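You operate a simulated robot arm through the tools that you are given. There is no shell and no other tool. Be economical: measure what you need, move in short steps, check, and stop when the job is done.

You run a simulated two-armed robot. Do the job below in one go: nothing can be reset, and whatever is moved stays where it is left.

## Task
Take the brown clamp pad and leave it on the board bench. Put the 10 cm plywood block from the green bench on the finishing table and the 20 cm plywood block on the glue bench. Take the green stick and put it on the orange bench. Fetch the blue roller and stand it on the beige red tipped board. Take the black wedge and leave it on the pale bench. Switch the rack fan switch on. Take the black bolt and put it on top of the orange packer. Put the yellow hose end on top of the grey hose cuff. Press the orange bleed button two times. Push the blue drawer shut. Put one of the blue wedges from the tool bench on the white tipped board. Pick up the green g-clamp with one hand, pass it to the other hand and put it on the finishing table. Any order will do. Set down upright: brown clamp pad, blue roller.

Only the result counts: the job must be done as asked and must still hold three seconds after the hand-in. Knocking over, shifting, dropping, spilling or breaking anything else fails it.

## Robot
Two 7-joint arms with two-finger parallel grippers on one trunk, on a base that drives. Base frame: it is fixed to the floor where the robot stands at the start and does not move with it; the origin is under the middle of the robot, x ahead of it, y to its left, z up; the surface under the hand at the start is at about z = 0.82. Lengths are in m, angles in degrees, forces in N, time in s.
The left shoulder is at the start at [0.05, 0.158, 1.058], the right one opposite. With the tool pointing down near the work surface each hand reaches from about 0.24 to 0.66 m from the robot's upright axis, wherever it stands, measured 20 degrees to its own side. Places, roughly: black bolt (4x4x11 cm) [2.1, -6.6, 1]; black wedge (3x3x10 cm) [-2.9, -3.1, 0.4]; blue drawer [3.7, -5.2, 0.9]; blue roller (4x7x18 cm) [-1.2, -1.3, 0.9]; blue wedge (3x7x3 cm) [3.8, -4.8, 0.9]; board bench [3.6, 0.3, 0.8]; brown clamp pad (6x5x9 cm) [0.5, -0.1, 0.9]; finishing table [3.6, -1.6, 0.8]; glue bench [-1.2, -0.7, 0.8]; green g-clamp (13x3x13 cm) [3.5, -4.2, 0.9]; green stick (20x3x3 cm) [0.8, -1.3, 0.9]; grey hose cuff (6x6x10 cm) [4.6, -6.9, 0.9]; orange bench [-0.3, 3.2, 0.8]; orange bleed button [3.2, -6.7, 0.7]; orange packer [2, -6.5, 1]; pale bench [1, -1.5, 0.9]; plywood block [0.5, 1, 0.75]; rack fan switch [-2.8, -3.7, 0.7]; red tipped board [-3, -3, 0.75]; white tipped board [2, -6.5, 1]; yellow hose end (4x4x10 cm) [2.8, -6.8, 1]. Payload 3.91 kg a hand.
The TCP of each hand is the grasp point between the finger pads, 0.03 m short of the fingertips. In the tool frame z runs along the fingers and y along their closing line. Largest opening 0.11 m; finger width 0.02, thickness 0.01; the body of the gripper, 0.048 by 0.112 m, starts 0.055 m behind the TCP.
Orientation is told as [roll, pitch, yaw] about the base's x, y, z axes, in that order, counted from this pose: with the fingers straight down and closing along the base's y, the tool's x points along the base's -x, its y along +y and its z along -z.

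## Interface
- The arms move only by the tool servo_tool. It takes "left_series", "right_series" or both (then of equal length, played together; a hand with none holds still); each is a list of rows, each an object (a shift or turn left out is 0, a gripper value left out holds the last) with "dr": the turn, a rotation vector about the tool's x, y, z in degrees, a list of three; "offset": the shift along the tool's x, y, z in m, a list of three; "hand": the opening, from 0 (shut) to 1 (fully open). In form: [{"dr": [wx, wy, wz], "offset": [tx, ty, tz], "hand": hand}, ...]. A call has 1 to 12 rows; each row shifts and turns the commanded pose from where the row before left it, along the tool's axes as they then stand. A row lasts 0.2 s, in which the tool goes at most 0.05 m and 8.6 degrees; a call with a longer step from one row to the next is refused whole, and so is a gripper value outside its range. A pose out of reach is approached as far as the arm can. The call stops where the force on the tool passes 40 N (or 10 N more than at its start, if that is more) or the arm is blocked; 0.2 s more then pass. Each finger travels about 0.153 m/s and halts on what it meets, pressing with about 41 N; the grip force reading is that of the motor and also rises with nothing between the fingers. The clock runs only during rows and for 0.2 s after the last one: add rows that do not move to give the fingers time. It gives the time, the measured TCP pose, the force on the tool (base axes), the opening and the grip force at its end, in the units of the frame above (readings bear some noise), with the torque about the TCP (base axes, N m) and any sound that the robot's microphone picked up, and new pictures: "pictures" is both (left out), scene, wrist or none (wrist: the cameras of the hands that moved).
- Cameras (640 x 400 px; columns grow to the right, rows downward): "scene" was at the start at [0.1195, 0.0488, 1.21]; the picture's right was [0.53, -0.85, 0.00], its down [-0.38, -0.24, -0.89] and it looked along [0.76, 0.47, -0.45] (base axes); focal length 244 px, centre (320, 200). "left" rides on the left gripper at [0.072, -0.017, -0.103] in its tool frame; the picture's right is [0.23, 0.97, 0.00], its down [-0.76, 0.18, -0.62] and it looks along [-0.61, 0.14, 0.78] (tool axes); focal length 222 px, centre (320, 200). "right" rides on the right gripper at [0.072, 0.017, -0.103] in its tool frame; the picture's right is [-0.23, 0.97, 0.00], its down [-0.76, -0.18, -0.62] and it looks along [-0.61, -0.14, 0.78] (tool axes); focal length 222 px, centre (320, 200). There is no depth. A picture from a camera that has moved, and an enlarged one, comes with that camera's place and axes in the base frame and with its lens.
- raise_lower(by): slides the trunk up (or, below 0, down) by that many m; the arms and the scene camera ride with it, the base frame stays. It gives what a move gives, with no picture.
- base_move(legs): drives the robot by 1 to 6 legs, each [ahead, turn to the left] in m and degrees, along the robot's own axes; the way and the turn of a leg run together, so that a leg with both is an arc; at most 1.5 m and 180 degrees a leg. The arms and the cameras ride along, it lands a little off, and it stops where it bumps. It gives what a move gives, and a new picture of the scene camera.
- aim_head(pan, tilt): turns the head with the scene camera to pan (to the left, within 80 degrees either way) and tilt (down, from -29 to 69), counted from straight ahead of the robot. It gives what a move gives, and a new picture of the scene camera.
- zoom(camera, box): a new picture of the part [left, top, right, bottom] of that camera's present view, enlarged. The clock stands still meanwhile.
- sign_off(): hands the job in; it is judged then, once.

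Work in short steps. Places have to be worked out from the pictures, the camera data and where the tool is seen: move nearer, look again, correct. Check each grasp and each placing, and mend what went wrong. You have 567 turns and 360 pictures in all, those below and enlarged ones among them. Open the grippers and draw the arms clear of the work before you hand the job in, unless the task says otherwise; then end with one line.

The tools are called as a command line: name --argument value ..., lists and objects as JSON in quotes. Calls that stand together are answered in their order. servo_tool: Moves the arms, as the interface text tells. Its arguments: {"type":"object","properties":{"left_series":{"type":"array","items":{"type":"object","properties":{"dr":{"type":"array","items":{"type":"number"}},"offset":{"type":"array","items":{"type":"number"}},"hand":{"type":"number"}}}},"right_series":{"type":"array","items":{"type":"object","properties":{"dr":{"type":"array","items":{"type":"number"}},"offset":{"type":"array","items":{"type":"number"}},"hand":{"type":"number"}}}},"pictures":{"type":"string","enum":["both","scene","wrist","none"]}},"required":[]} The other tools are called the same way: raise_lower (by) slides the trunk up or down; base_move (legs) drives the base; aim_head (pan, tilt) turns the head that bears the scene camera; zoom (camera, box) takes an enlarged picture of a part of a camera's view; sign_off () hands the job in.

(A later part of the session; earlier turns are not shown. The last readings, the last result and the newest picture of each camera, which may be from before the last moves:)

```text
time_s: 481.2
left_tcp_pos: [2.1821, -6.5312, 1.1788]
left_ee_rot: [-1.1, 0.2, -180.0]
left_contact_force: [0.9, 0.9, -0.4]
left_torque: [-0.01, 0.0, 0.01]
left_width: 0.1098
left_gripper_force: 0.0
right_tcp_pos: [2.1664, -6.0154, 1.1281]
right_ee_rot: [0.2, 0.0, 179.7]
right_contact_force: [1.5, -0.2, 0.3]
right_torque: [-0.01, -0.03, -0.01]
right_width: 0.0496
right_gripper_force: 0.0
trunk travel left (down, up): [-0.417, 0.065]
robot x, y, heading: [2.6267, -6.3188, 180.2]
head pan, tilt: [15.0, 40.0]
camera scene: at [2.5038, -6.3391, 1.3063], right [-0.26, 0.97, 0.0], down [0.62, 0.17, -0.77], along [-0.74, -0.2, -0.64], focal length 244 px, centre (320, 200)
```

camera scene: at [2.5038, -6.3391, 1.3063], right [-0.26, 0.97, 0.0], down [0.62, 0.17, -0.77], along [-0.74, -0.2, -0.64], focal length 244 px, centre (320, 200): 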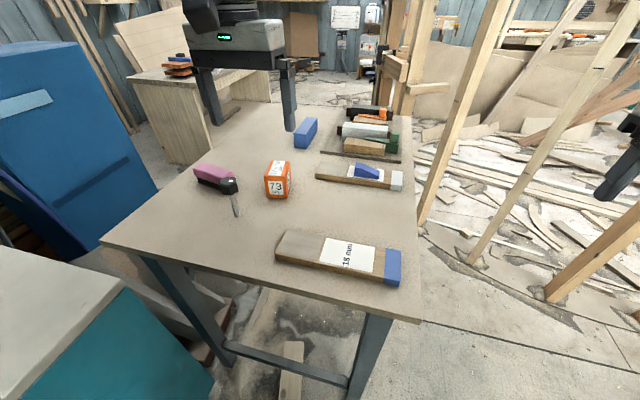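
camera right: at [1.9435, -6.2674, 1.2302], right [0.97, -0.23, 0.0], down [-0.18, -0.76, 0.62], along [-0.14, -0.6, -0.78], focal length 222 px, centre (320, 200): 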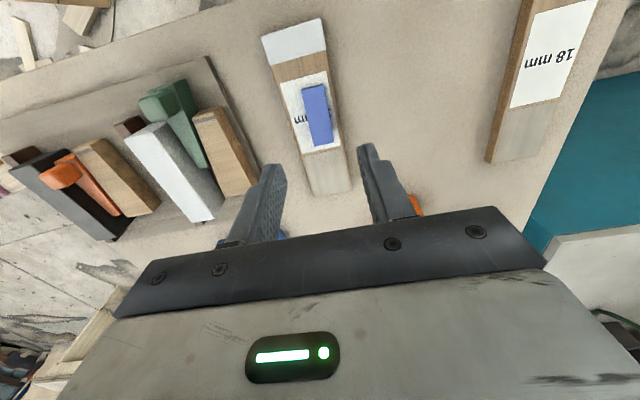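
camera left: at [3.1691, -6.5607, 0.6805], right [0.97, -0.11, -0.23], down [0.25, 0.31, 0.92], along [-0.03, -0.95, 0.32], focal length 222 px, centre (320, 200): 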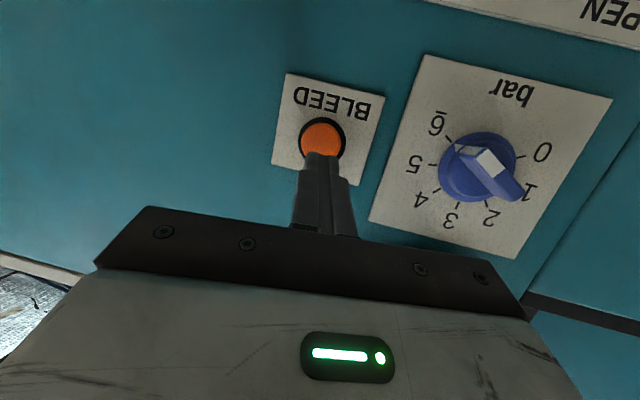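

Good pose. Bolt base ≈[2.147, -6.637], packer ≈[2.03, -6.565]. I bring the left hand over the bolt, with moderate opening.

servo_tool --left_series '[{"dr": [-1.1, 0, 0], "offset": [-0.009, 0.027, 0.02], "hand": 0.65}, {"offset": [-0.009, 0.027, 0.02]}, {"offset": [-0.009, 0.027, 0.02]}, {"offset": [-0.009, 0.025, 0.02]}, {}]' --pictures "both"

```text
time_s: 482.4
left_tcp_pos: [2.1444, -6.638, 1.0987]
left_ee_rot: [0.0, 0.2, 179.9]
left_contact_force: [-0.5, 0.0, -0.2]
left_torque: [0.0, 0.01, -0.02]
left_width: 0.0717
left_gripper_force: 0.2
right_tcp_pos: [2.1678, -6.0144, 1.1271]
right_ee_rot: [0.2, 0.0, 179.6]
right_contact_force: [-0.8, 0.4, 0.9]
right_torque: [-0.02, 0.0, -0.01]
right_width: 0.0495
right_gripper_force: 0.1
trunk travel left (down, up): [-0.417, 0.065]
robot x, y, heading: [2.626, -6.3187, 180.1]
head pan, tilt: [15.0, 40.0]
camera scene: at [2.504, -6.339, 1.3062], right [-0.26, 0.97, 0.0], down [0.62, 0.17, -0.77], along [-0.74, -0.2, -0.64], focal length 244 px, centre (320, 200)
camera left: at [2.2184, -6.622, 1.2021], right [0.23, -0.97, 0.0], down [-0.76, -0.18, 0.62], along [-0.6, -0.14, -0.78], focal length 222 px, centre (320, 200)
```

scene: 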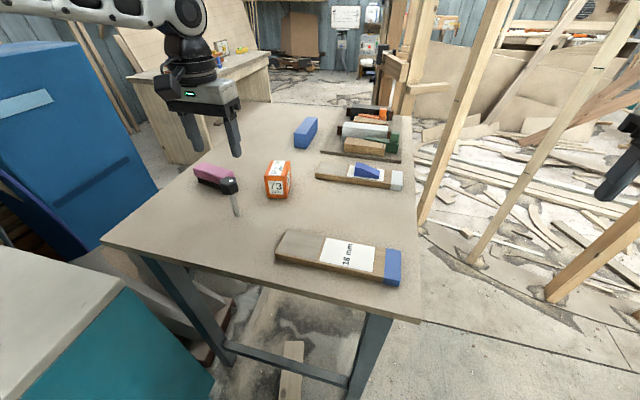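
left: 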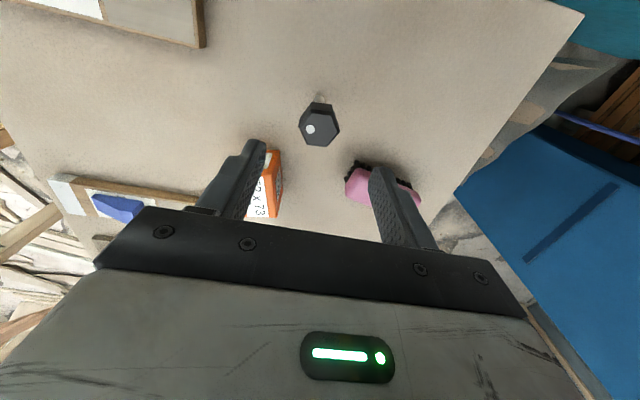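

Bolt head at [2.150, -6.638]. Descend to z≈1.0 and close.

servo_tool --left_series '[{"offset": [0.005, 0, 0.035]}, {"offset": [0, 0, 0.035]}, {"offset": [0, 0, 0.028]}, {}]' --pictures "wrist"

```text
time_s: 483.4
left_tcp_pos: [2.1513, -6.6396, 1.0019]
left_ee_rot: [0.0, 0.1, -180.0]
left_contact_force: [-0.5, 0.0, 0.0]
left_torque: [0.01, 0.01, -0.02]
left_width: 0.0714
left_gripper_force: 0.1
right_tcp_pos: [2.1664, -6.0148, 1.1274]
right_ee_rot: [0.0, 0.0, 179.6]
right_contact_force: [-0.4, 0.3, -0.2]
right_torque: [0.02, 0.03, -0.01]
right_width: 0.0496
right_gripper_force: 0.1
trunk travel left (down, up): [-0.417, 0.065]
robot x, y, heading: [2.6247, -6.3176, 179.8]
head pan, tilt: [15.0, 40.0]
camera left: at [2.2241, -6.6221, 1.1057], right [0.23, -0.97, 0.0], down [-0.76, -0.18, 0.62], along [-0.6, -0.14, -0.78], focal length 222 px, centre (320, 200)
```

left: 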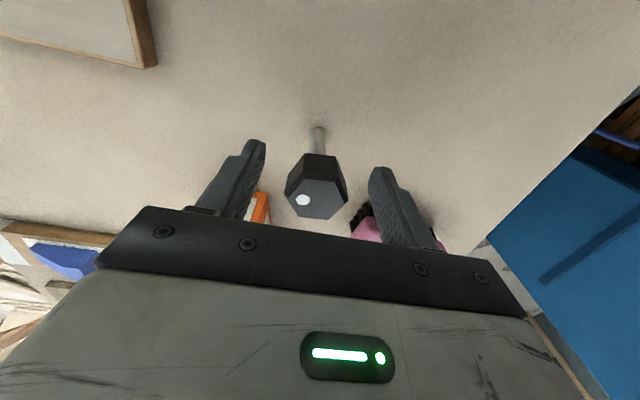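

Head top is at z≈1.005; lower 1.2 cm more and close gently.

servo_tool --left_series '[{"offset": [-0.002, 0, 0.012]}, {"hand": 0.3}, {"hand": 0.2}, {"hand": 0.1}, {"hand": 0.0}, {"hand": 0.0}]' --pictures "wrist"

```text
time_s: 484.8
left_tcp_pos: [2.1487, -6.638, 0.9885]
left_ee_rot: [0.0, 0.3, -180.0]
left_contact_force: [0.7, 0.9, 0.2]
left_torque: [0.0, 0.02, 0.03]
left_width: 0.0384
left_gripper_force: 40.9
right_tcp_pos: [2.167, -6.0143, 1.1271]
right_ee_rot: [0.0, 0.0, 179.6]
right_contact_force: [-0.2, -0.9, -0.6]
right_torque: [0.01, 0.01, 0.03]
right_width: 0.0494
right_gripper_force: 0.1
trunk travel left (down, up): [-0.417, 0.065]
robot x, y, heading: [2.626, -6.3146, 179.7]
head pan, tilt: [15.0, 40.0]
camera left: at [2.2217, -6.6212, 1.0923], right [0.23, -0.97, 0.0], down [-0.76, -0.18, 0.62], along [-0.6, -0.14, -0.78], focal length 222 px, centre (320, 200)
```

left: 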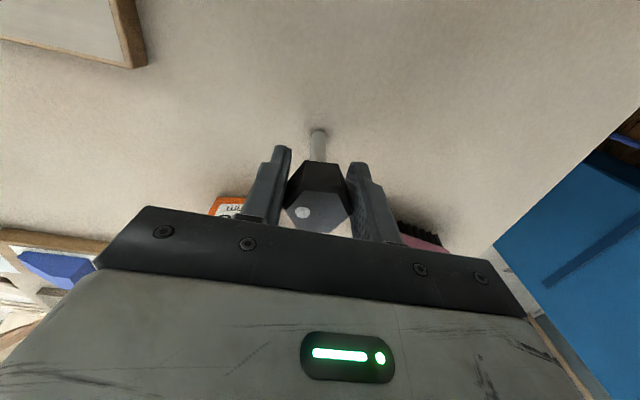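

Gripped (38 mm). Lift slowly 12 cm.

servo_tool --left_series '[{"offset": [0, 0, -0.006]}, {"offset": [0, 0, -0.012]}, {"offset": [0, 0, -0.02]}, {"offset": [0, 0, -0.025]}, {"offset": [0, 0, -0.03]}, {"offset": [0, 0, -0.03]}, {}]' --pictures "both"

```text
time_s: 486.4
left_tcp_pos: [2.1487, -6.6364, 1.1123]
left_ee_rot: [-0.1, 0.3, -180.0]
left_contact_force: [0.0, -0.1, -2.1]
left_torque: [0.0, -0.03, 0.0]
left_width: 0.0385
left_gripper_force: 41.2
right_tcp_pos: [2.1666, -6.0162, 1.1274]
right_ee_rot: [0.1, 0.0, 179.7]
right_contact_force: [-0.4, 0.4, -0.3]
right_torque: [-0.02, -0.02, 0.0]
right_width: 0.0495
right_gripper_force: 0.0
trunk travel left (down, up): [-0.417, 0.065]
robot x, y, heading: [2.6254, -6.3208, 180.2]
head pan, tilt: [15.0, 40.0]
camera scene: at [2.5036, -6.3395, 1.3061], right [-0.26, 0.97, 0.0], down [0.62, 0.17, -0.77], along [-0.74, -0.2, -0.64], focal length 244 px, centre (320, 200)
camera left: at [2.2224, -6.6198, 1.2157], right [0.23, -0.97, 0.0], down [-0.76, -0.18, 0.62], along [-0.6, -0.14, -0.79], focal length 222 px, centre (320, 200)
```

scene: 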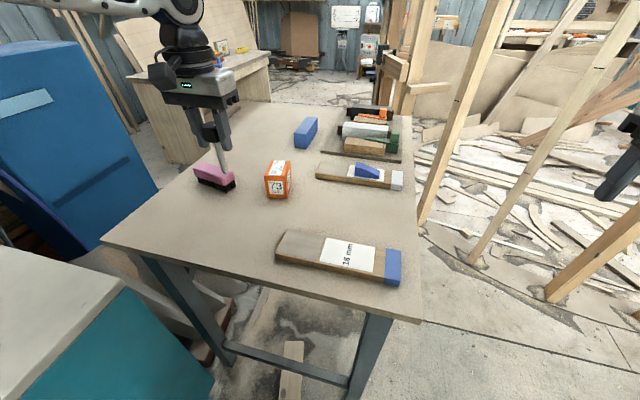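
left: 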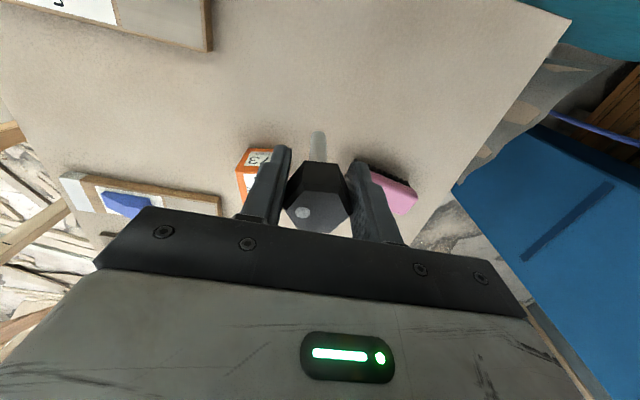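

Bolt hangs vertical. Zoom on the packer to fix its centre and height.

zoom --camera "scene" --box '[240, 140, 320, 210]'

zoom --camera "left" --box '[200, 120, 320, 240]'

```text
5.71 times, centred on (280, 175) of scene
camera zoom: at [2.5036, -6.3395, 1.3061], right [-0.26, 0.97, 0.0], down [0.62, 0.17, -0.77], along [-0.74, -0.2, -0.64], focal length 1396 px, centre (549, 343)
```

zoom: 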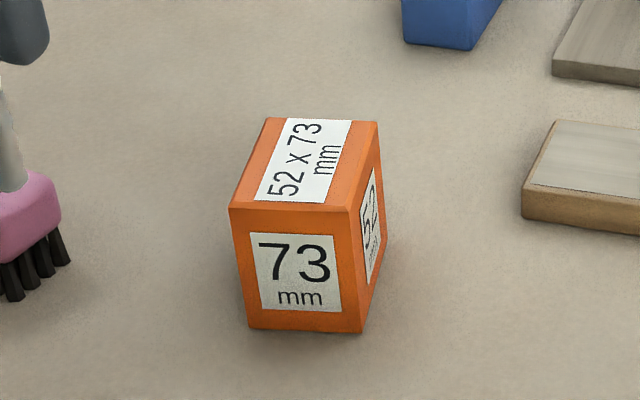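

```text
3.33 times, centred on (260, 180) of left
camera zoom: at [2.2224, -6.6198, 1.2157], right [0.23, -0.97, 0.0], down [-0.76, -0.18, 0.62], along [-0.6, -0.14, -0.79], focal length 740 px, centre (520, 267)
```

zoom: 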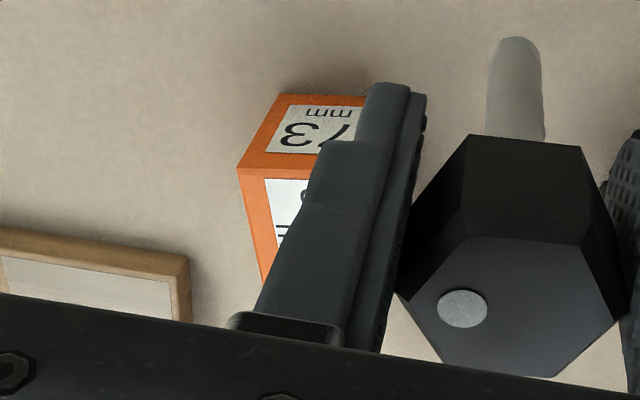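

Packer top centre ≈[2.030, -6.578], top z≈0.976. I move 5 cm closer and carry the bolt over it.

base_move --legs '[[0.05, 0]]'

servo_tool --left_series '[{"offset": [-0.023, -0.02, -0.008]}, {"offset": [-0.023, -0.02, 0]}, {"offset": [-0.023, -0.02, 0]}, {}]' --pictures "both"

```text
time_s: 487.3
left_tcp_pos: [2.0994, -6.6362, 1.1113]
left_ee_rot: [0.0, 0.3, -180.0]
left_contact_force: [0.1, 0.2, -2.7]
left_torque: [0.01, -0.04, 0.01]
left_width: 0.0382
left_gripper_force: 41.4
right_tcp_pos: [2.1161, -6.0154, 1.1274]
right_ee_rot: [0.2, 0.1, 179.6]
right_contact_force: [-0.5, -0.4, -0.1]
right_torque: [0.0, -0.02, 0.02]
right_width: 0.0493
right_gripper_force: 0.1
trunk travel left (down, up): [-0.417, 0.065]
robot x, y, heading: [2.5731, -6.3169, -179.9]
head pan, tilt: [15.0, 40.0]
camera scene: at [2.453, -6.3394, 1.306], right [-0.26, 0.97, 0.0], down [0.62, 0.17, -0.77], along [-0.74, -0.2, -0.64], focal length 244 px, centre (320, 200)
```

scene: 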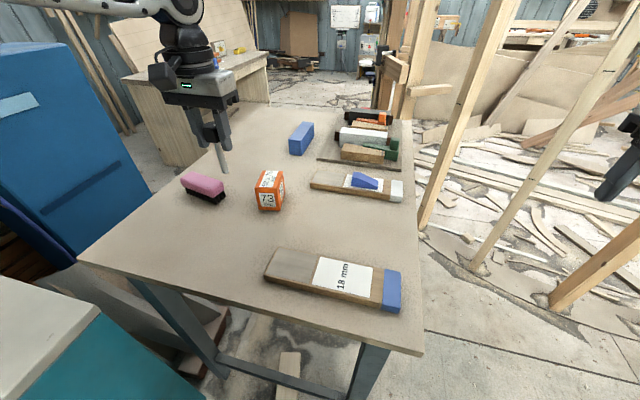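

```text
time_s: 488.3
left_tcp_pos: [2.0321, -6.5765, 1.119]
left_ee_rot: [0.0, 0.2, -179.9]
left_contact_force: [-0.1, 0.5, -1.7]
left_torque: [-0.01, -0.01, -0.01]
left_width: 0.0381
left_gripper_force: 40.8
right_tcp_pos: [2.1178, -6.0157, 1.1277]
right_ee_rot: [0.1, 0.0, 179.5]
right_contact_force: [-0.5, -0.7, 1.0]
right_torque: [0.0, -0.03, 0.01]
right_width: 0.0496
right_gripper_force: 0.1
trunk travel left (down, up): [-0.417, 0.065]
robot x, y, heading: [2.5773, -6.3167, -180.2]
head pan, tilt: [15.0, 40.0]
camera scene: at [2.4545, -6.3394, 1.3063], right [-0.26, 0.97, 0.0], down [0.62, 0.17, -0.77], along [-0.74, -0.2, -0.64], focal length 244 px, centre (320, 200)
camera left: at [2.1052, -6.5597, 1.2234], right [0.23, -0.97, 0.0], down [-0.76, -0.18, 0.62], along [-0.6, -0.14, -0.78], focal length 222 px, centre (320, 200)
```

scene: 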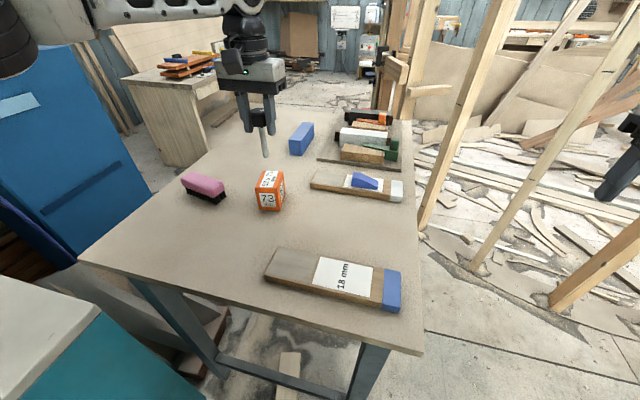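
left: 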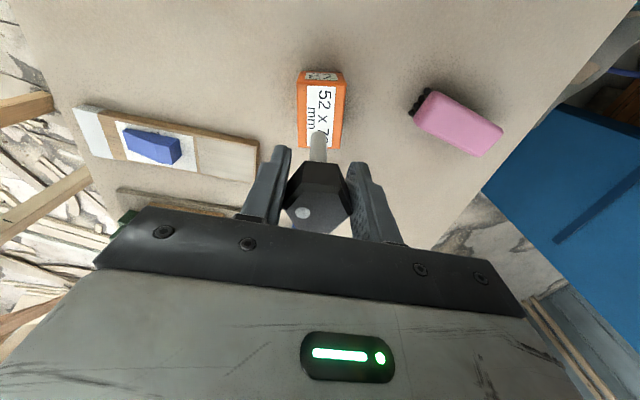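

Packer centre confirmed at [2.030, -6.578]. Lower 5.5 cm, then small steps.

servo_tool --left_series '[{"offset": [-0.003, 0, 0.02]}, {"offset": [0, 0, 0.02]}, {"offset": [0, 0, 0.015]}, {}]' --pictures "both"

```text
time_s: 489.3
left_tcp_pos: [2.0272, -6.5763, 1.0642]
left_ee_rot: [0.1, 0.3, -180.1]
left_contact_force: [-0.3, 0.4, -3.0]
left_torque: [0.01, 0.02, 0.02]
left_width: 0.0382
left_gripper_force: 40.7
right_tcp_pos: [2.1172, -6.0153, 1.1284]
right_ee_rot: [0.1, 0.0, 179.6]
right_contact_force: [0.0, -0.7, 0.2]
right_torque: [0.02, 0.01, 0.01]
right_width: 0.0495
right_gripper_force: 0.1
trunk travel left (down, up): [-0.417, 0.065]
robot x, y, heading: [2.5724, -6.3176, -180.1]
head pan, tilt: [15.0, 40.0]
camera scene: at [2.4541, -6.3393, 1.3062], right [-0.26, 0.97, 0.0], down [0.62, 0.17, -0.77], along [-0.74, -0.2, -0.64], focal length 244 px, centre (320, 200)
camera left: at [2.1005, -6.5596, 1.1694], right [0.23, -0.97, 0.0], down [-0.76, -0.18, 0.62], along [-0.6, -0.14, -0.78], focal length 222 px, centre (320, 200)
```

scene: 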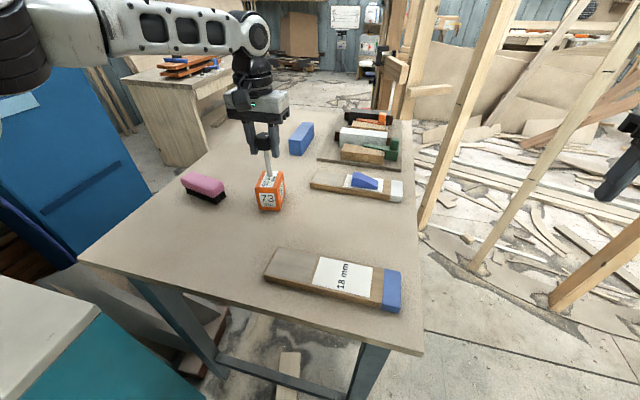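
left: 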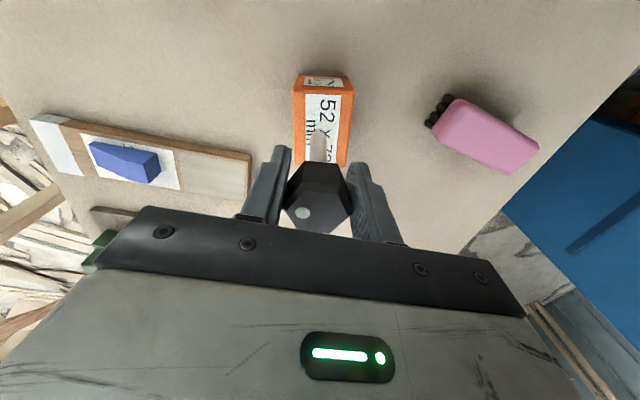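

zoom --camera "scene" --box '[225, 110, 315, 220]'

servo_tool --left_series '[{"offset": [0, 0, 0.003]}, {"offset": [0, 0, 0.003]}, {"offset": [0, 0, 0.003]}]' --pictures "none"

```text
3.64 times, centred on (270, 165) of scene
camera zoom: at [2.4541, -6.3393, 1.3062], right [-0.26, 0.97, 0.0], down [0.62, 0.17, -0.77], along [-0.74, -0.2, -0.64], focal length 888 px, centre (502, 327)
```

zoom: 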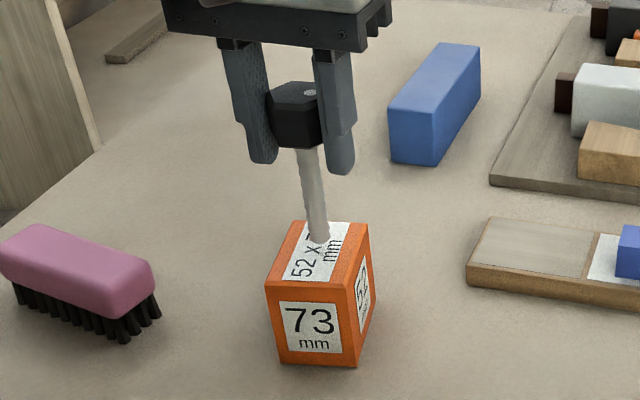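

```text
time_s: 490.1
left_tcp_pos: [2.027, -6.5767, 1.0578]
left_ee_rot: [0.0, 0.0, -180.0]
left_contact_force: [1.0, -1.5, 9.8]
left_torque: [-0.18, -0.1, -0.01]
left_width: 0.0381
left_gripper_force: 40.8
right_tcp_pos: [2.118, -6.0157, 1.1284]
right_ee_rot: [0.1, 0.0, 179.7]
right_contact_force: [0.5, 0.0, 0.2]
right_torque: [0.04, 0.04, 0.0]
right_width: 0.0493
right_gripper_force: 0.0
trunk travel left (down, up): [-0.417, 0.065]
robot x, y, heading: [2.5707, -6.3184, -179.8]
head pan, tilt: [15.0, 40.0]
```

Contact (≈12 N). Relax 1 mm, open slowly, then rise.

servo_tool --left_series '[{"offset": [0, 0, -0.001]}, {"hand": 0.42}, {"hand": 0.5}, {"hand": 0.6}, {"hand": 0.65}, {}]' --pictures "wrist"

```text
time_s: 491.5
left_tcp_pos: [2.0278, -6.5747, 1.0562]
left_ee_rot: [0.0, 0.2, -179.9]
left_contact_force: [-0.7, -0.5, 0.8]
left_torque: [-0.01, 0.01, 0.02]
left_width: 0.0715
left_gripper_force: 0.0
right_tcp_pos: [2.1171, -6.0143, 1.1277]
right_ee_rot: [0.1, 0.0, 179.6]
right_contact_force: [0.0, -0.5, -0.8]
right_torque: [-0.01, 0.01, 0.01]
right_width: 0.0493
right_gripper_force: 0.1
trunk travel left (down, up): [-0.417, 0.065]
robot x, y, heading: [2.578, -6.3174, -180.0]
head pan, tilt: [15.0, 40.0]
camera left: at [2.1009, -6.5589, 1.1602], right [0.23, -0.97, 0.0], down [-0.76, -0.18, 0.62], along [-0.6, -0.14, -0.78], focal length 222 px, centre (320, 200)
```

left: 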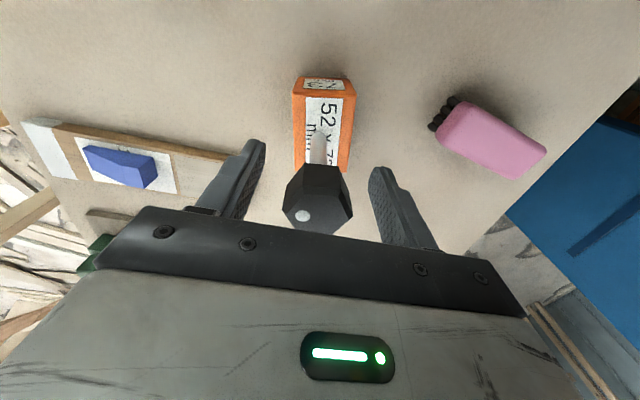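

The bolt stands on the packer. Rise straight up and check.

servo_tool --left_series '[{"offset": [0, 0, -0.02]}, {"offset": [0, 0, -0.04]}, {"offset": [0, 0, -0.04]}, {"offset": [0, 0, -0.03]}, {}]' --pictures "scene"

zoom --camera "scene" --box '[225, 110, 435, 250]'

```text
time_s: 492.7
left_tcp_pos: [2.0356, -6.5767, 1.179]
left_ee_rot: [-0.1, 0.3, -179.9]
left_contact_force: [-0.3, -0.4, 0.4]
left_torque: [-0.05, 0.0, -0.02]
left_width: 0.0716
left_gripper_force: 0.1
left hand out of reach, approached as far as the arm can: row 4
right_tcp_pos: [2.1169, -6.015, 1.1287]
right_ee_rot: [0.1, 0.0, 179.6]
right_contact_force: [-0.2, 0.2, -0.1]
right_torque: [0.01, 0.03, 0.01]
right_width: 0.0498
right_gripper_force: 0.1
trunk travel left (down, up): [-0.417, 0.065]
robot x, y, heading: [2.5768, -6.3213, -180.3]
head pan, tilt: [15.0, 40.0]
camera scene: at [2.454, -6.3393, 1.3062], right [-0.26, 0.97, 0.0], down [0.62, 0.17, -0.77], along [-0.74, -0.2, -0.64], focal length 244 px, centre (320, 200)
```

scene: 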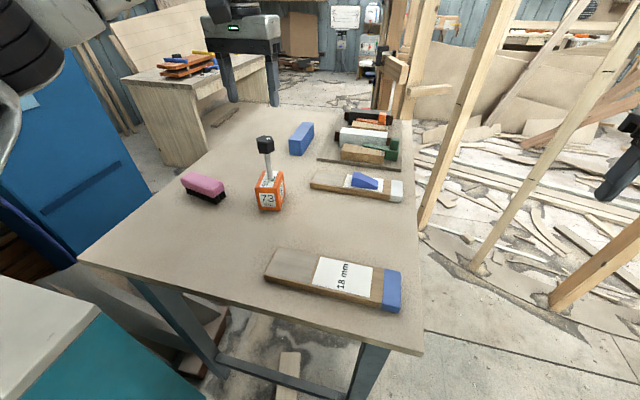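

```text
2.86 times, centred on (330, 180) of scene
camera zoom: at [2.454, -6.3393, 1.3062], right [-0.26, 0.97, 0.0], down [0.62, 0.17, -0.77], along [-0.74, -0.2, -0.64], focal length 698 px, centre (291, 257)
```

zoom: 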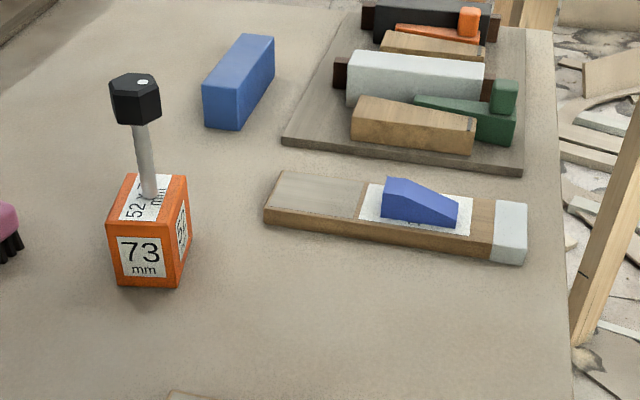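

Both are well placed. Next the yellow hose end on the machine. I retract the left hand, raise it, back off and turn to face the machine.

servo_tool --left_series '[{"offset": [0.04, 0, 0]}, {"offset": [0.04, 0, 0]}, {"offset": [0.04, -0.01, 0]}, {"offset": [0.04, -0.01, -0.02]}, {"offset": [0.02, 0, -0.04]}, {}]' --right_series '[{"offset": [0.02, 0, -0.02]}, {"offset": [0.02, 0, -0.02]}, {"offset": [0.02, 0, -0.02]}, {"offset": [0.02, 0, -0.02]}, {"offset": [0.02, 0, -0.02]}, {}]' --pictures "none"

base_move --legs '[[-0.36, 0], [0, 90]]'

aim_head --pan -15 --tilt 40

```text
time_s: 494.1
left_tcp_pos: [2.2171, -6.5588, 1.2403]
left_ee_rot: [0.0, 0.2, -179.9]
left_contact_force: [-0.8, 1.5, 0.5]
left_torque: [0.01, 0.01, 0.01]
left_width: 0.0716
left_gripper_force: 0.1
right_tcp_pos: [2.219, -6.0124, 1.2279]
right_ee_rot: [0.2, 0.0, 179.6]
right_contact_force: [0.4, -0.1, -0.3]
right_torque: [0.04, 0.02, 0.03]
right_width: 0.0495
right_gripper_force: 0.1
trunk travel left (down, up): [-0.417, 0.065]
robot x, y, heading: [2.5785, -6.319, -179.8]
head pan, tilt: [15.0, 40.0]
```

```text
time_s: 500.2
left_tcp_pos: [3.1699, -6.678, 1.2406]
left_ee_rot: [0.0, 0.2, -90.8]
left_contact_force: [-1.0, -0.2, -0.4]
left_torque: [0.04, 0.03, -0.03]
left_width: 0.0715
left_gripper_force: 0.1
right_tcp_pos: [2.6249, -6.6681, 1.229]
right_ee_rot: [0.0, 0.0, -91.2]
right_contact_force: [0.7, 0.7, -0.3]
right_torque: [-0.01, -0.04, 0.0]
right_width: 0.0496
right_gripper_force: 0.0
trunk travel left (down, up): [-0.417, 0.065]
robot x, y, heading: [2.9382, -6.3153, -90.7]
head pan, tilt: [15.0, 40.0]
camera scene: at [2.957, -6.4398, 1.3062], right [-0.97, -0.24, 0.0], down [-0.16, 0.62, -0.77], along [0.19, -0.74, -0.64], focal length 244 px, centre (320, 200)
```

scene: 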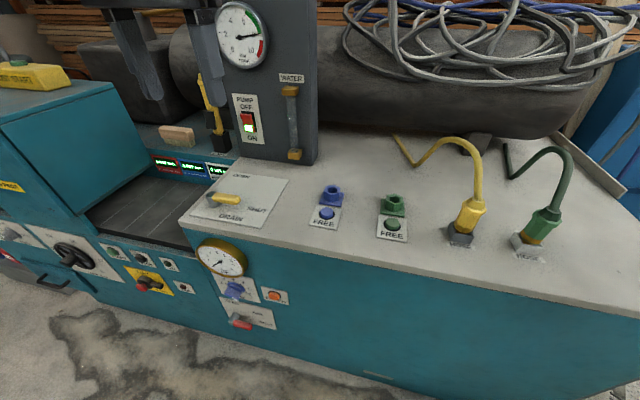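

```text
time_s: 501.2
left_tcp_pos: [3.1707, -6.6792, 1.2412]
left_ee_rot: [-0.1, 0.3, -90.9]
left_contact_force: [-0.3, 0.0, 0.2]
left_torque: [-0.01, -0.04, -0.03]
left_width: 0.0717
left_gripper_force: 0.0
right_tcp_pos: [2.6251, -6.6685, 1.229]
right_ee_rot: [0.1, 0.0, -91.3]
right_contact_force: [0.9, 0.5, -0.1]
right_torque: [0.01, -0.01, 0.05]
right_width: 0.0494
right_gripper_force: 0.0
trunk travel left (down, up): [-0.417, 0.065]
robot x, y, heading: [2.9337, -6.3211, -90.9]
head pan, tilt: [-15.0, 40.0]
camera scene: at [2.913, -6.439, 1.3062], right [-0.96, 0.27, 0.0], down [0.18, 0.62, -0.77], along [-0.21, -0.74, -0.64], focal length 244 px, centre (320, 200)
```

scene: 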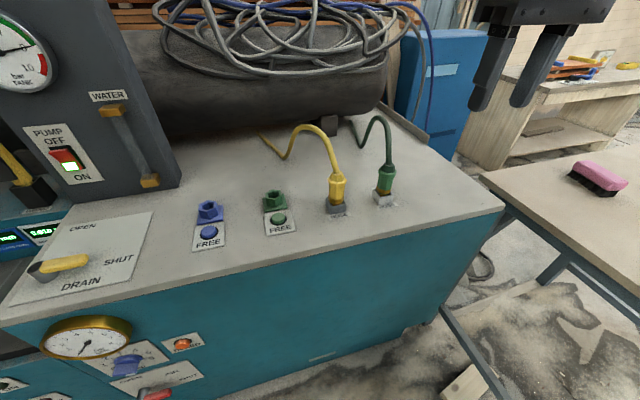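

Zoom on the yellow hose end.

zoom --camera "scene" --box '[180, 100, 420, 260]'

```text
2.50 times, centred on (300, 180) of scene
camera zoom: at [2.913, -6.439, 1.3062], right [-0.96, 0.27, 0.0], down [0.18, 0.62, -0.77], along [-0.21, -0.74, -0.64], focal length 611 px, centre (370, 250)
```

zoom: 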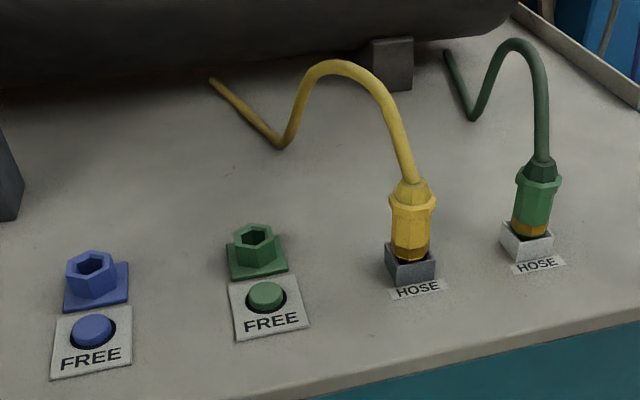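

Now I look left for the grey hose cuff.

aim_head --pan 65 --tilt 25

zoom --camera "scene" --box '[160, 60, 480, 260]'

```text
time_s: 502.7
left_tcp_pos: [3.1698, -6.6785, 1.2409]
left_ee_rot: [-0.1, 0.3, -90.9]
left_contact_force: [-0.4, -0.5, -0.6]
left_torque: [0.01, -0.01, 0.02]
left_width: 0.0713
left_gripper_force: 0.0
right_tcp_pos: [2.6244, -6.6673, 1.2291]
right_ee_rot: [0.2, 0.0, -91.4]
right_contact_force: [0.8, 0.6, 0.1]
right_torque: [-0.03, 0.01, 0.02]
right_width: 0.0492
right_gripper_force: 0.1
trunk travel left (down, up): [-0.417, 0.065]
robot x, y, heading: [2.9356, -6.3196, -91.0]
head pan, tilt: [65.0, 25.0]
camera scene: at [3.019, -6.3976, 1.3295], right [-0.44, -0.9, 0.0], down [-0.38, 0.19, -0.91], along [0.81, -0.4, -0.42], focal length 244 px, centre (320, 200)
```

scene: 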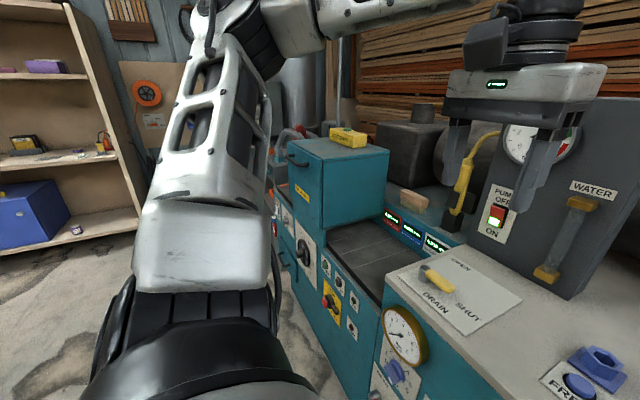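

```text
2.00 times, centred on (320, 160) of scene
camera zoom: at [3.019, -6.3976, 1.3295], right [-0.44, -0.9, 0.0], down [-0.38, 0.19, -0.91], along [0.81, -0.4, -0.42], focal length 489 px, centre (320, 280)
```

zoom: 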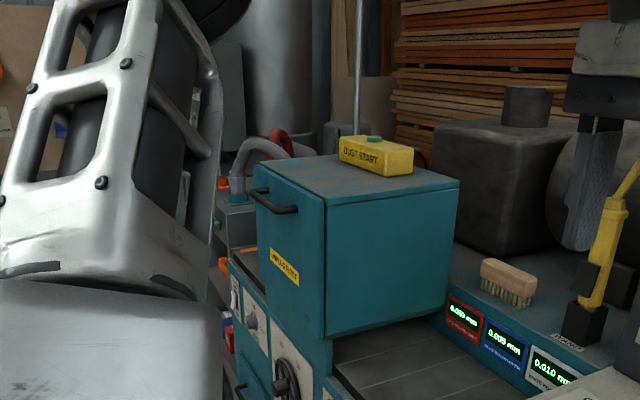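

Another view settles it: yellow hose end at ≈[2.760, -6.841], body z 0.94–1.03, its hose rising from the top, so I'll grasp from the front with the right hand tilted ~64°. First tilt.

servo_tool --right_series '[{"dr": [0, -8, 0], "hand": 0.65}, {"dr": [0, -8, 0]}, {"dr": [0, -8, 0]}, {"dr": [0, -8, 0]}, {"dr": [0, -8, 0]}, {"dr": [0, -8, 0]}, {"dr": [0, -8, 0]}, {"dr": [0, -8, 0]}, {"offset": [0, 0.045, 0]}, {"offset": [0, 0.045, 0]}, {"offset": [0, 0.04, 0]}, {}]' --pictures "none"

aim_head --pan -15 --tilt 35

```text
time_s: 505.3
left_tcp_pos: [3.1694, -6.6775, 1.2423]
left_ee_rot: [0.1, 0.2, -91.0]
left_contact_force: [0.2, -1.0, 0.2]
left_torque: [-0.03, -0.02, 0.01]
left_width: 0.0717
left_gripper_force: 0.1
right_tcp_pos: [2.747, -6.6893, 1.2438]
right_ee_rot: [0.4, -64.0, -91.9]
right_contact_force: [0.5, 0.4, -0.2]
right_torque: [0.04, 0.02, 0.05]
right_width: 0.0713
right_gripper_force: 0.1
right hand out of reach, approached as far as the arm can: row 8, 9
trunk travel left (down, up): [-0.417, 0.065]
robot x, y, heading: [2.9316, -6.3186, -90.9]
head pan, tilt: [65.0, 25.0]
```

```text
time_s: 506.8
left_tcp_pos: [3.1706, -6.6777, 1.2406]
left_ee_rot: [0.1, 0.2, -90.9]
left_contact_force: [-0.6, -0.3, -0.8]
left_torque: [0.04, 0.0, -0.01]
left_width: 0.0714
left_gripper_force: 0.0
right_tcp_pos: [2.7466, -6.6903, 1.2433]
right_ee_rot: [0.3, -64.0, -91.6]
right_contact_force: [0.1, 0.3, 0.0]
right_torque: [-0.01, 0.01, 0.03]
right_width: 0.0714
right_gripper_force: 0.1
trunk travel left (down, up): [-0.417, 0.065]
robot x, y, heading: [2.9339, -6.321, -91.0]
head pan, tilt: [-15.0, 35.0]
camera scene: at [2.9121, -6.442, 1.3138], right [-0.96, 0.27, 0.0], down [0.16, 0.55, -0.82], along [-0.22, -0.79, -0.57], focal length 244 px, centre (320, 200)
```

scene: 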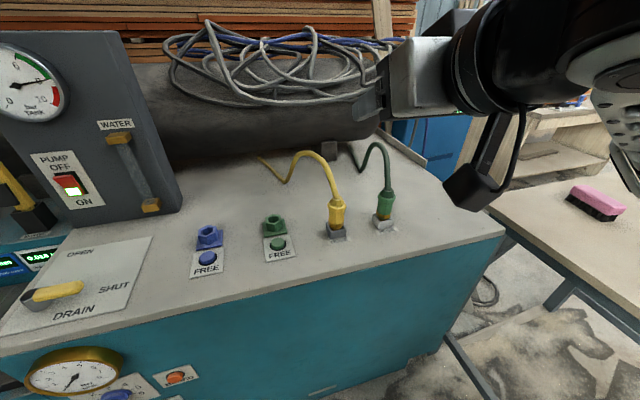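

Lower the right hand to the pre-grasp point in front of the hose end.

servo_tool --right_series '[{"offset": [0.0347, 0.002, 0.0272]}, {"offset": [0.0347, 0.002, 0.0272]}, {"offset": [0.0347, 0.002, 0.0272]}, {"offset": [0.0347, 0.002, 0.0272]}, {"offset": [0.0347, 0.002, 0.0272]}, {"offset": [0.0347, 0.003, 0.0272]}, {}]' --pictures "both"

```text
time_s: 508.4
left_tcp_pos: [3.17, -6.6785, 1.2412]
left_ee_rot: [0.1, 0.2, -90.9]
left_contact_force: [-0.1, -0.1, 0.0]
left_torque: [0.0, 0.02, 0.01]
left_width: 0.0712
left_gripper_force: 0.0
right_tcp_pos: [2.7687, -6.7724, 1.0037]
right_ee_rot: [0.3, -64.0, -91.6]
right_contact_force: [-0.4, 0.0, -0.8]
right_torque: [0.0, 0.0, 0.02]
right_width: 0.0715
right_gripper_force: 0.1
right hand out of reach, approached as far as the arm can: row 1, 2
trunk travel left (down, up): [-0.417, 0.065]
robot x, y, heading: [2.9327, -6.3142, -91.2]
head pan, tilt: [-15.0, 35.0]
camera scene: at [2.912, -6.4419, 1.3138], right [-0.96, 0.27, 0.0], down [0.16, 0.55, -0.82], along [-0.22, -0.79, -0.57], focal length 244 px, centre (320, 200)
camera right: at [2.7879, -6.6478, 0.9828], right [0.97, -0.12, 0.21], down [-0.17, 0.23, 0.96], along [-0.16, -0.97, 0.2], focal length 222 px, centre (320, 200)
```

scene: 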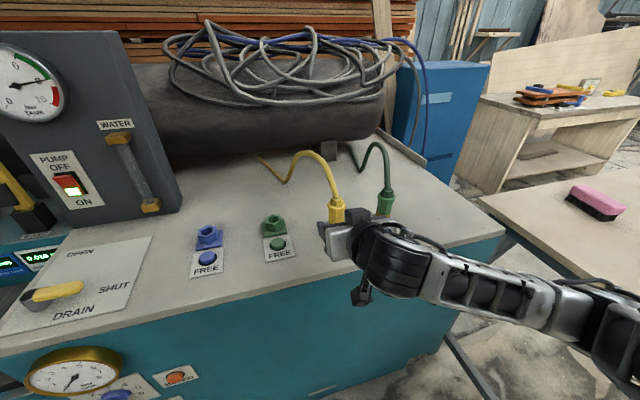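
right: 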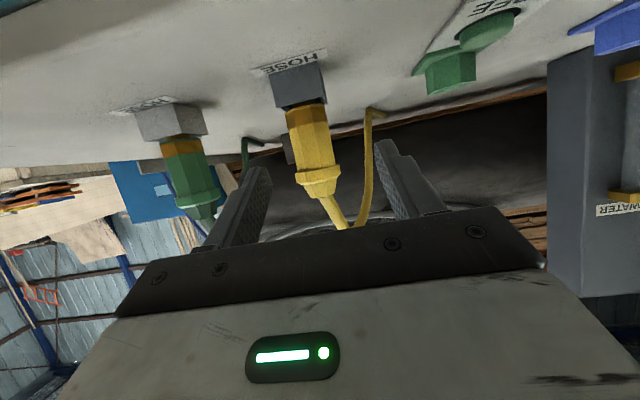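

The hose end sits between the fingers; I advance to it (centre [2.758, -6.841, 0.98]).

servo_tool --right_series '[{"offset": [-0.0043, -0.006, 0.02]}, {"offset": [-0.0043, -0.003, 0.025]}, {"offset": [-0.0043, 0, 0.025]}, {}]' --pictures "wrist"

```text
time_s: 509.4
left_tcp_pos: [3.1704, -6.678, 1.242]
left_ee_rot: [0.0, 0.2, -90.8]
left_contact_force: [0.6, -0.4, 1.5]
left_torque: [0.01, 0.02, -0.02]
left_width: 0.0717
left_gripper_force: 0.1
right_tcp_pos: [2.7577, -6.8363, 0.9865]
right_ee_rot: [0.2, -64.0, -91.7]
right_contact_force: [-0.4, 0.6, 1.0]
right_torque: [0.02, -0.01, 0.01]
right_width: 0.0715
right_gripper_force: 0.1
trunk travel left (down, up): [-0.417, 0.065]
robot x, y, heading: [2.9366, -6.3164, -91.0]
head pan, tilt: [-15.0, 35.0]
camera right: at [2.7767, -6.7131, 0.9658], right [0.97, -0.12, 0.21], down [-0.17, 0.23, 0.96], along [-0.16, -0.97, 0.2], focal length 222 px, centre (320, 200)
```

right: 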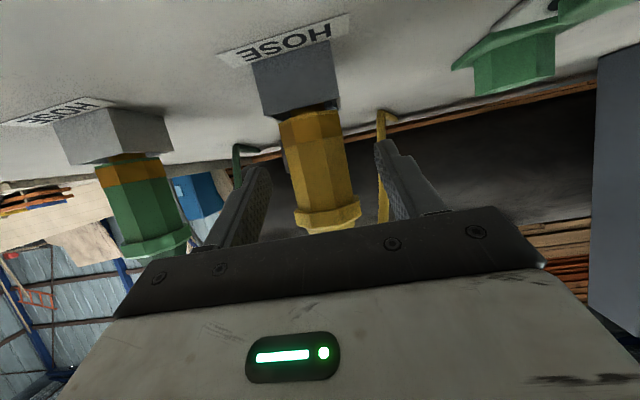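

Well aligned. Close the right hand.

servo_tool --right_series '[{"offset": [0, 0, 0.004]}, {"hand": 0.3}, {"hand": 0.15}, {"hand": 0}, {"hand": 0}]' --pictures "wrist"

```text
time_s: 510.6
left_tcp_pos: [3.1718, -6.6782, 1.2411]
left_ee_rot: [0.0, 0.2, -90.9]
left_contact_force: [0.2, -0.4, -0.7]
left_torque: [0.01, 0.01, -0.02]
left_width: 0.0717
left_gripper_force: 0.0
right_tcp_pos: [2.7578, -6.8424, 0.9841]
right_ee_rot: [0.3, -64.0, -91.5]
right_contact_force: [0.4, -0.8, 0.9]
right_torque: [-0.04, 0.03, 0.01]
right_width: 0.0372
right_gripper_force: 40.5
trunk travel left (down, up): [-0.417, 0.065]
robot x, y, heading: [2.9355, -6.3195, -90.9]
head pan, tilt: [-15.0, 35.0]
camera right: at [2.7766, -6.7175, 0.9641], right [0.97, -0.12, 0.21], down [-0.17, 0.23, 0.96], along [-0.16, -0.97, 0.2], focal length 222 px, centre (320, 200)
```

right: 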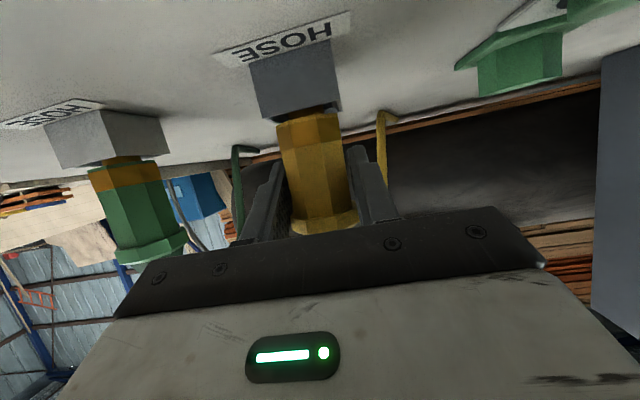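

Gripped (37 mm). Lift straight up slowly with the trunk.

raise_lower --by 0.03

zoom --camera "scene" --box '[200, 100, 440, 280]'

```text
time_s: 511.4
left_tcp_pos: [3.1711, -6.6786, 1.2718]
left_ee_rot: [-0.1, 0.3, -90.9]
left_contact_force: [0.3, -0.6, -0.2]
left_torque: [-0.01, -0.02, -0.01]
left_width: 0.0713
left_gripper_force: 0.1
right_tcp_pos: [2.7566, -6.8424, 1.0143]
right_ee_rot: [0.3, -63.9, -91.6]
right_contact_force: [0.0, 0.3, -0.7]
right_torque: [0.0, 0.01, 0.02]
right_width: 0.0372
right_gripper_force: 40.7
trunk travel left (down, up): [-0.447, 0.035]
robot x, y, heading: [2.9343, -6.3161, -90.9]
head pan, tilt: [-15.0, 35.0]
```

```text
2.22 times, centred on (320, 190) of scene
camera zoom: at [2.912, -6.4423, 1.3437], right [-0.96, 0.27, 0.0], down [0.16, 0.55, -0.82], along [-0.22, -0.79, -0.57], focal length 543 px, centre (320, 222)
```

zoom: 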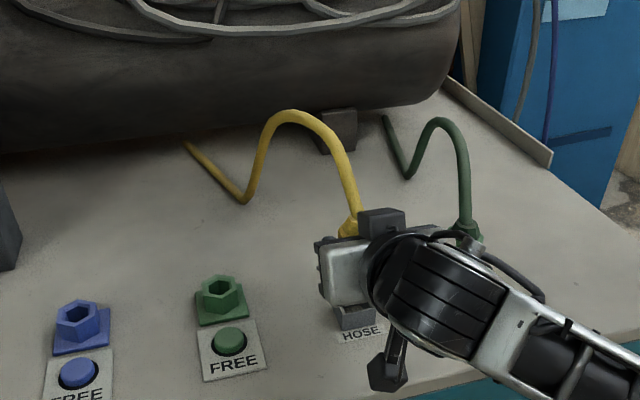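

It comes out. Continue: trunk 3 cm, then arm upward 7 cm.

raise_lower --by 0.034

servo_tool --right_series '[{"offset": [-0.0135, 0, -0.0066]}, {"offset": [-0.018, 0, -0.0088]}, {"offset": [-0.018, 0, -0.0088]}, {"offset": [-0.018, 0, -0.0088]}, {}]' --pictures "both"

```text
time_s: 512.1
left_tcp_pos: [3.1691, -6.6782, 1.3051]
left_ee_rot: [0.0, 0.3, -90.9]
left_contact_force: [0.3, 0.6, 0.9]
left_torque: [0.0, 0.01, 0.01]
left_width: 0.0715
left_gripper_force: 0.1
right_tcp_pos: [2.7572, -6.8418, 1.0485]
right_ee_rot: [0.3, -64.1, -91.6]
right_contact_force: [0.1, 0.2, -2.6]
right_torque: [0.01, 0.0, -0.01]
right_width: 0.037
right_gripper_force: 41.0
trunk travel left (down, up): [-0.481, 0.001]
robot x, y, heading: [2.9351, -6.3175, -90.8]
head pan, tilt: [-15.0, 35.0]
```

```text
time_s: 513.4
left_tcp_pos: [3.1718, -6.6783, 1.3049]
left_ee_rot: [0.0, 0.3, -90.9]
left_contact_force: [-0.1, 0.7, 0.2]
left_torque: [-0.01, 0.02, 0.05]
left_width: 0.0714
left_gripper_force: 0.0
right_tcp_pos: [2.756, -6.8417, 1.123]
right_ee_rot: [0.3, -64.1, -91.6]
right_contact_force: [0.2, -0.4, -1.3]
right_torque: [0.0, 0.01, -0.04]
right_width: 0.0371
right_gripper_force: 40.8
trunk travel left (down, up): [-0.481, 0.001]
robot x, y, heading: [2.9341, -6.3163, -91.2]
head pan, tilt: [-15.0, 35.0]
camera scene: at [2.9119, -6.4421, 1.3777], right [-0.96, 0.27, 0.0], down [0.16, 0.55, -0.82], along [-0.22, -0.79, -0.57], focal length 244 px, centre (320, 200)
camera right: at [2.776, -6.7169, 1.1032], right [0.97, -0.12, 0.21], down [-0.17, 0.23, 0.96], along [-0.16, -0.97, 0.2], focal length 222 px, centre (320, 200)
```

scene: 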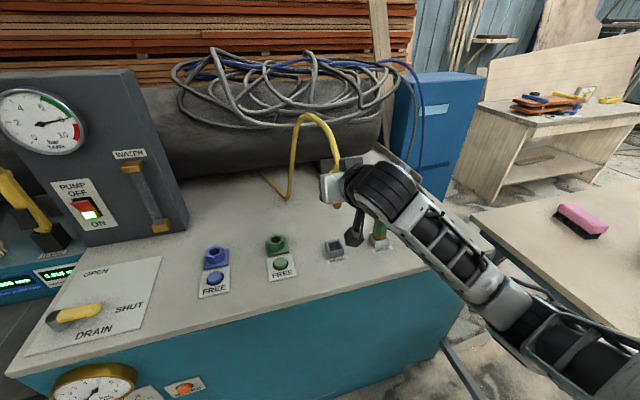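
right: 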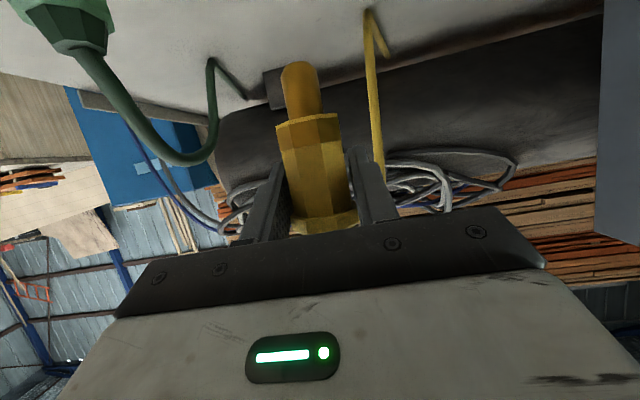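

The hose end is out with its nose pointing down. I back off slightly to see how the tail behaves.

base_move --legs '[[-0.2, 0]]'

```text
time_s: 515.0
left_tcp_pos: [3.1752, -6.4764, 1.3061]
left_ee_rot: [-0.1, 0.1, -90.7]
left_contact_force: [0.6, 0.0, -0.7]
left_torque: [-0.05, 0.05, 0.02]
left_width: 0.0716
left_gripper_force: 0.1
right_tcp_pos: [2.7611, -6.6427, 1.1241]
right_ee_rot: [0.3, -63.9, -91.3]
right_contact_force: [0.7, 0.3, -0.8]
right_torque: [-0.03, -0.04, -0.04]
right_width: 0.0371
right_gripper_force: 41.1
trunk travel left (down, up): [-0.481, 0.001]
robot x, y, heading: [2.9382, -6.1153, -90.7]
head pan, tilt: [-15.0, 35.0]
camera scene: at [2.9154, -6.2411, 1.3778], right [-0.96, 0.27, 0.0], down [0.15, 0.55, -0.82], along [-0.22, -0.79, -0.57], focal length 244 px, centre (320, 200)
```

scene: 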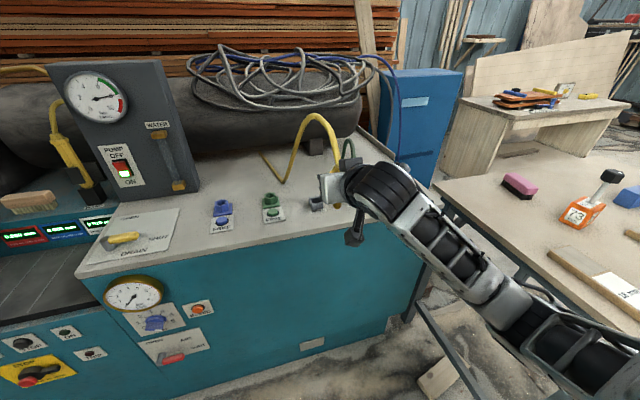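

The tail follows freely without force. I drive east to the grey cabinet and face it.

base_move --legs '[[0, 91], [1.4, 0], [0.38, 0], [0, -90]]'

aim_head --pan 0 --tilt 30

```text
time_s: 531.7
left_tcp_pos: [4.9953, -6.4648, 1.3056]
left_ee_rot: [0.0, 0.3, -88.8]
left_contact_force: [-0.3, -0.6, 0.0]
left_torque: [0.03, 0.01, 0.0]
left_width: 0.0719
left_gripper_force: 0.0
right_tcp_pos: [4.5872, -6.6436, 1.1239]
right_ee_rot: [0.4, -64.0, -89.5]
right_contact_force: [0.4, -0.1, -1.1]
right_torque: [-0.04, 0.0, 0.01]
right_width: 0.0372
right_gripper_force: 41.0
trunk travel left (down, up): [-0.481, 0.001]
robot x, y, heading: [4.7479, -6.1108, -88.7]
head pan, tilt: [-15.0, 35.0]
camera scene: at [4.7287, -6.2381, 1.3777], right [-0.97, 0.24, 0.0], down [0.14, 0.56, -0.82], along [-0.2, -0.8, -0.57], focal length 244 px, centre (320, 200)
```

scene: 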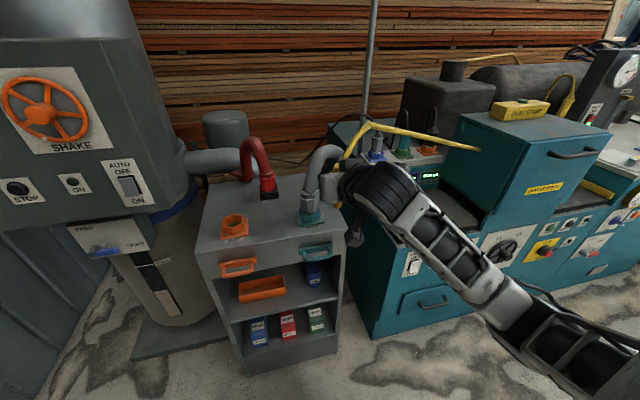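

```text
time_s: 532.5
left_tcp_pos: [4.9951, -6.4647, 1.3047]
left_ee_rot: [0.0, 0.2, -88.8]
left_contact_force: [0.0, 0.0, -0.7]
left_torque: [0.0, 0.01, -0.01]
left_width: 0.0716
left_gripper_force: 0.1
right_tcp_pos: [4.5888, -6.6418, 1.1234]
right_ee_rot: [0.3, -63.9, -89.5]
right_contact_force: [-0.2, 0.1, -1.9]
right_torque: [0.01, -0.01, 0.01]
right_width: 0.037
right_gripper_force: 41.1
trunk travel left (down, up): [-0.481, 0.001]
robot x, y, heading: [4.7462, -6.1131, -89.0]
head pan, tilt: [0.0, 30.0]
camera scene: at [4.7517, -6.243, 1.3855], right [-1.0, -0.02, 0.0], down [-0.01, 0.5, -0.87], along [0.02, -0.87, -0.5], focal length 244 px, centre (320, 200)
```

scene: 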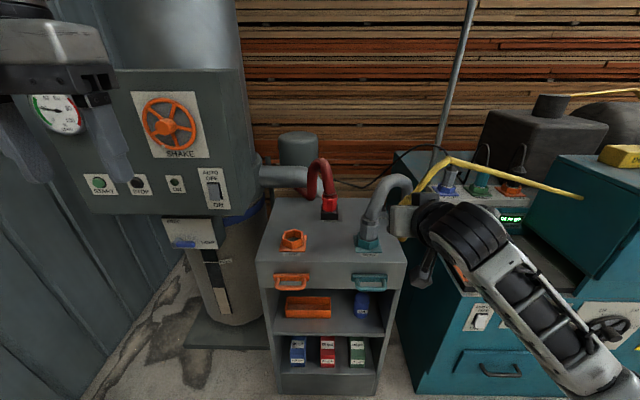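

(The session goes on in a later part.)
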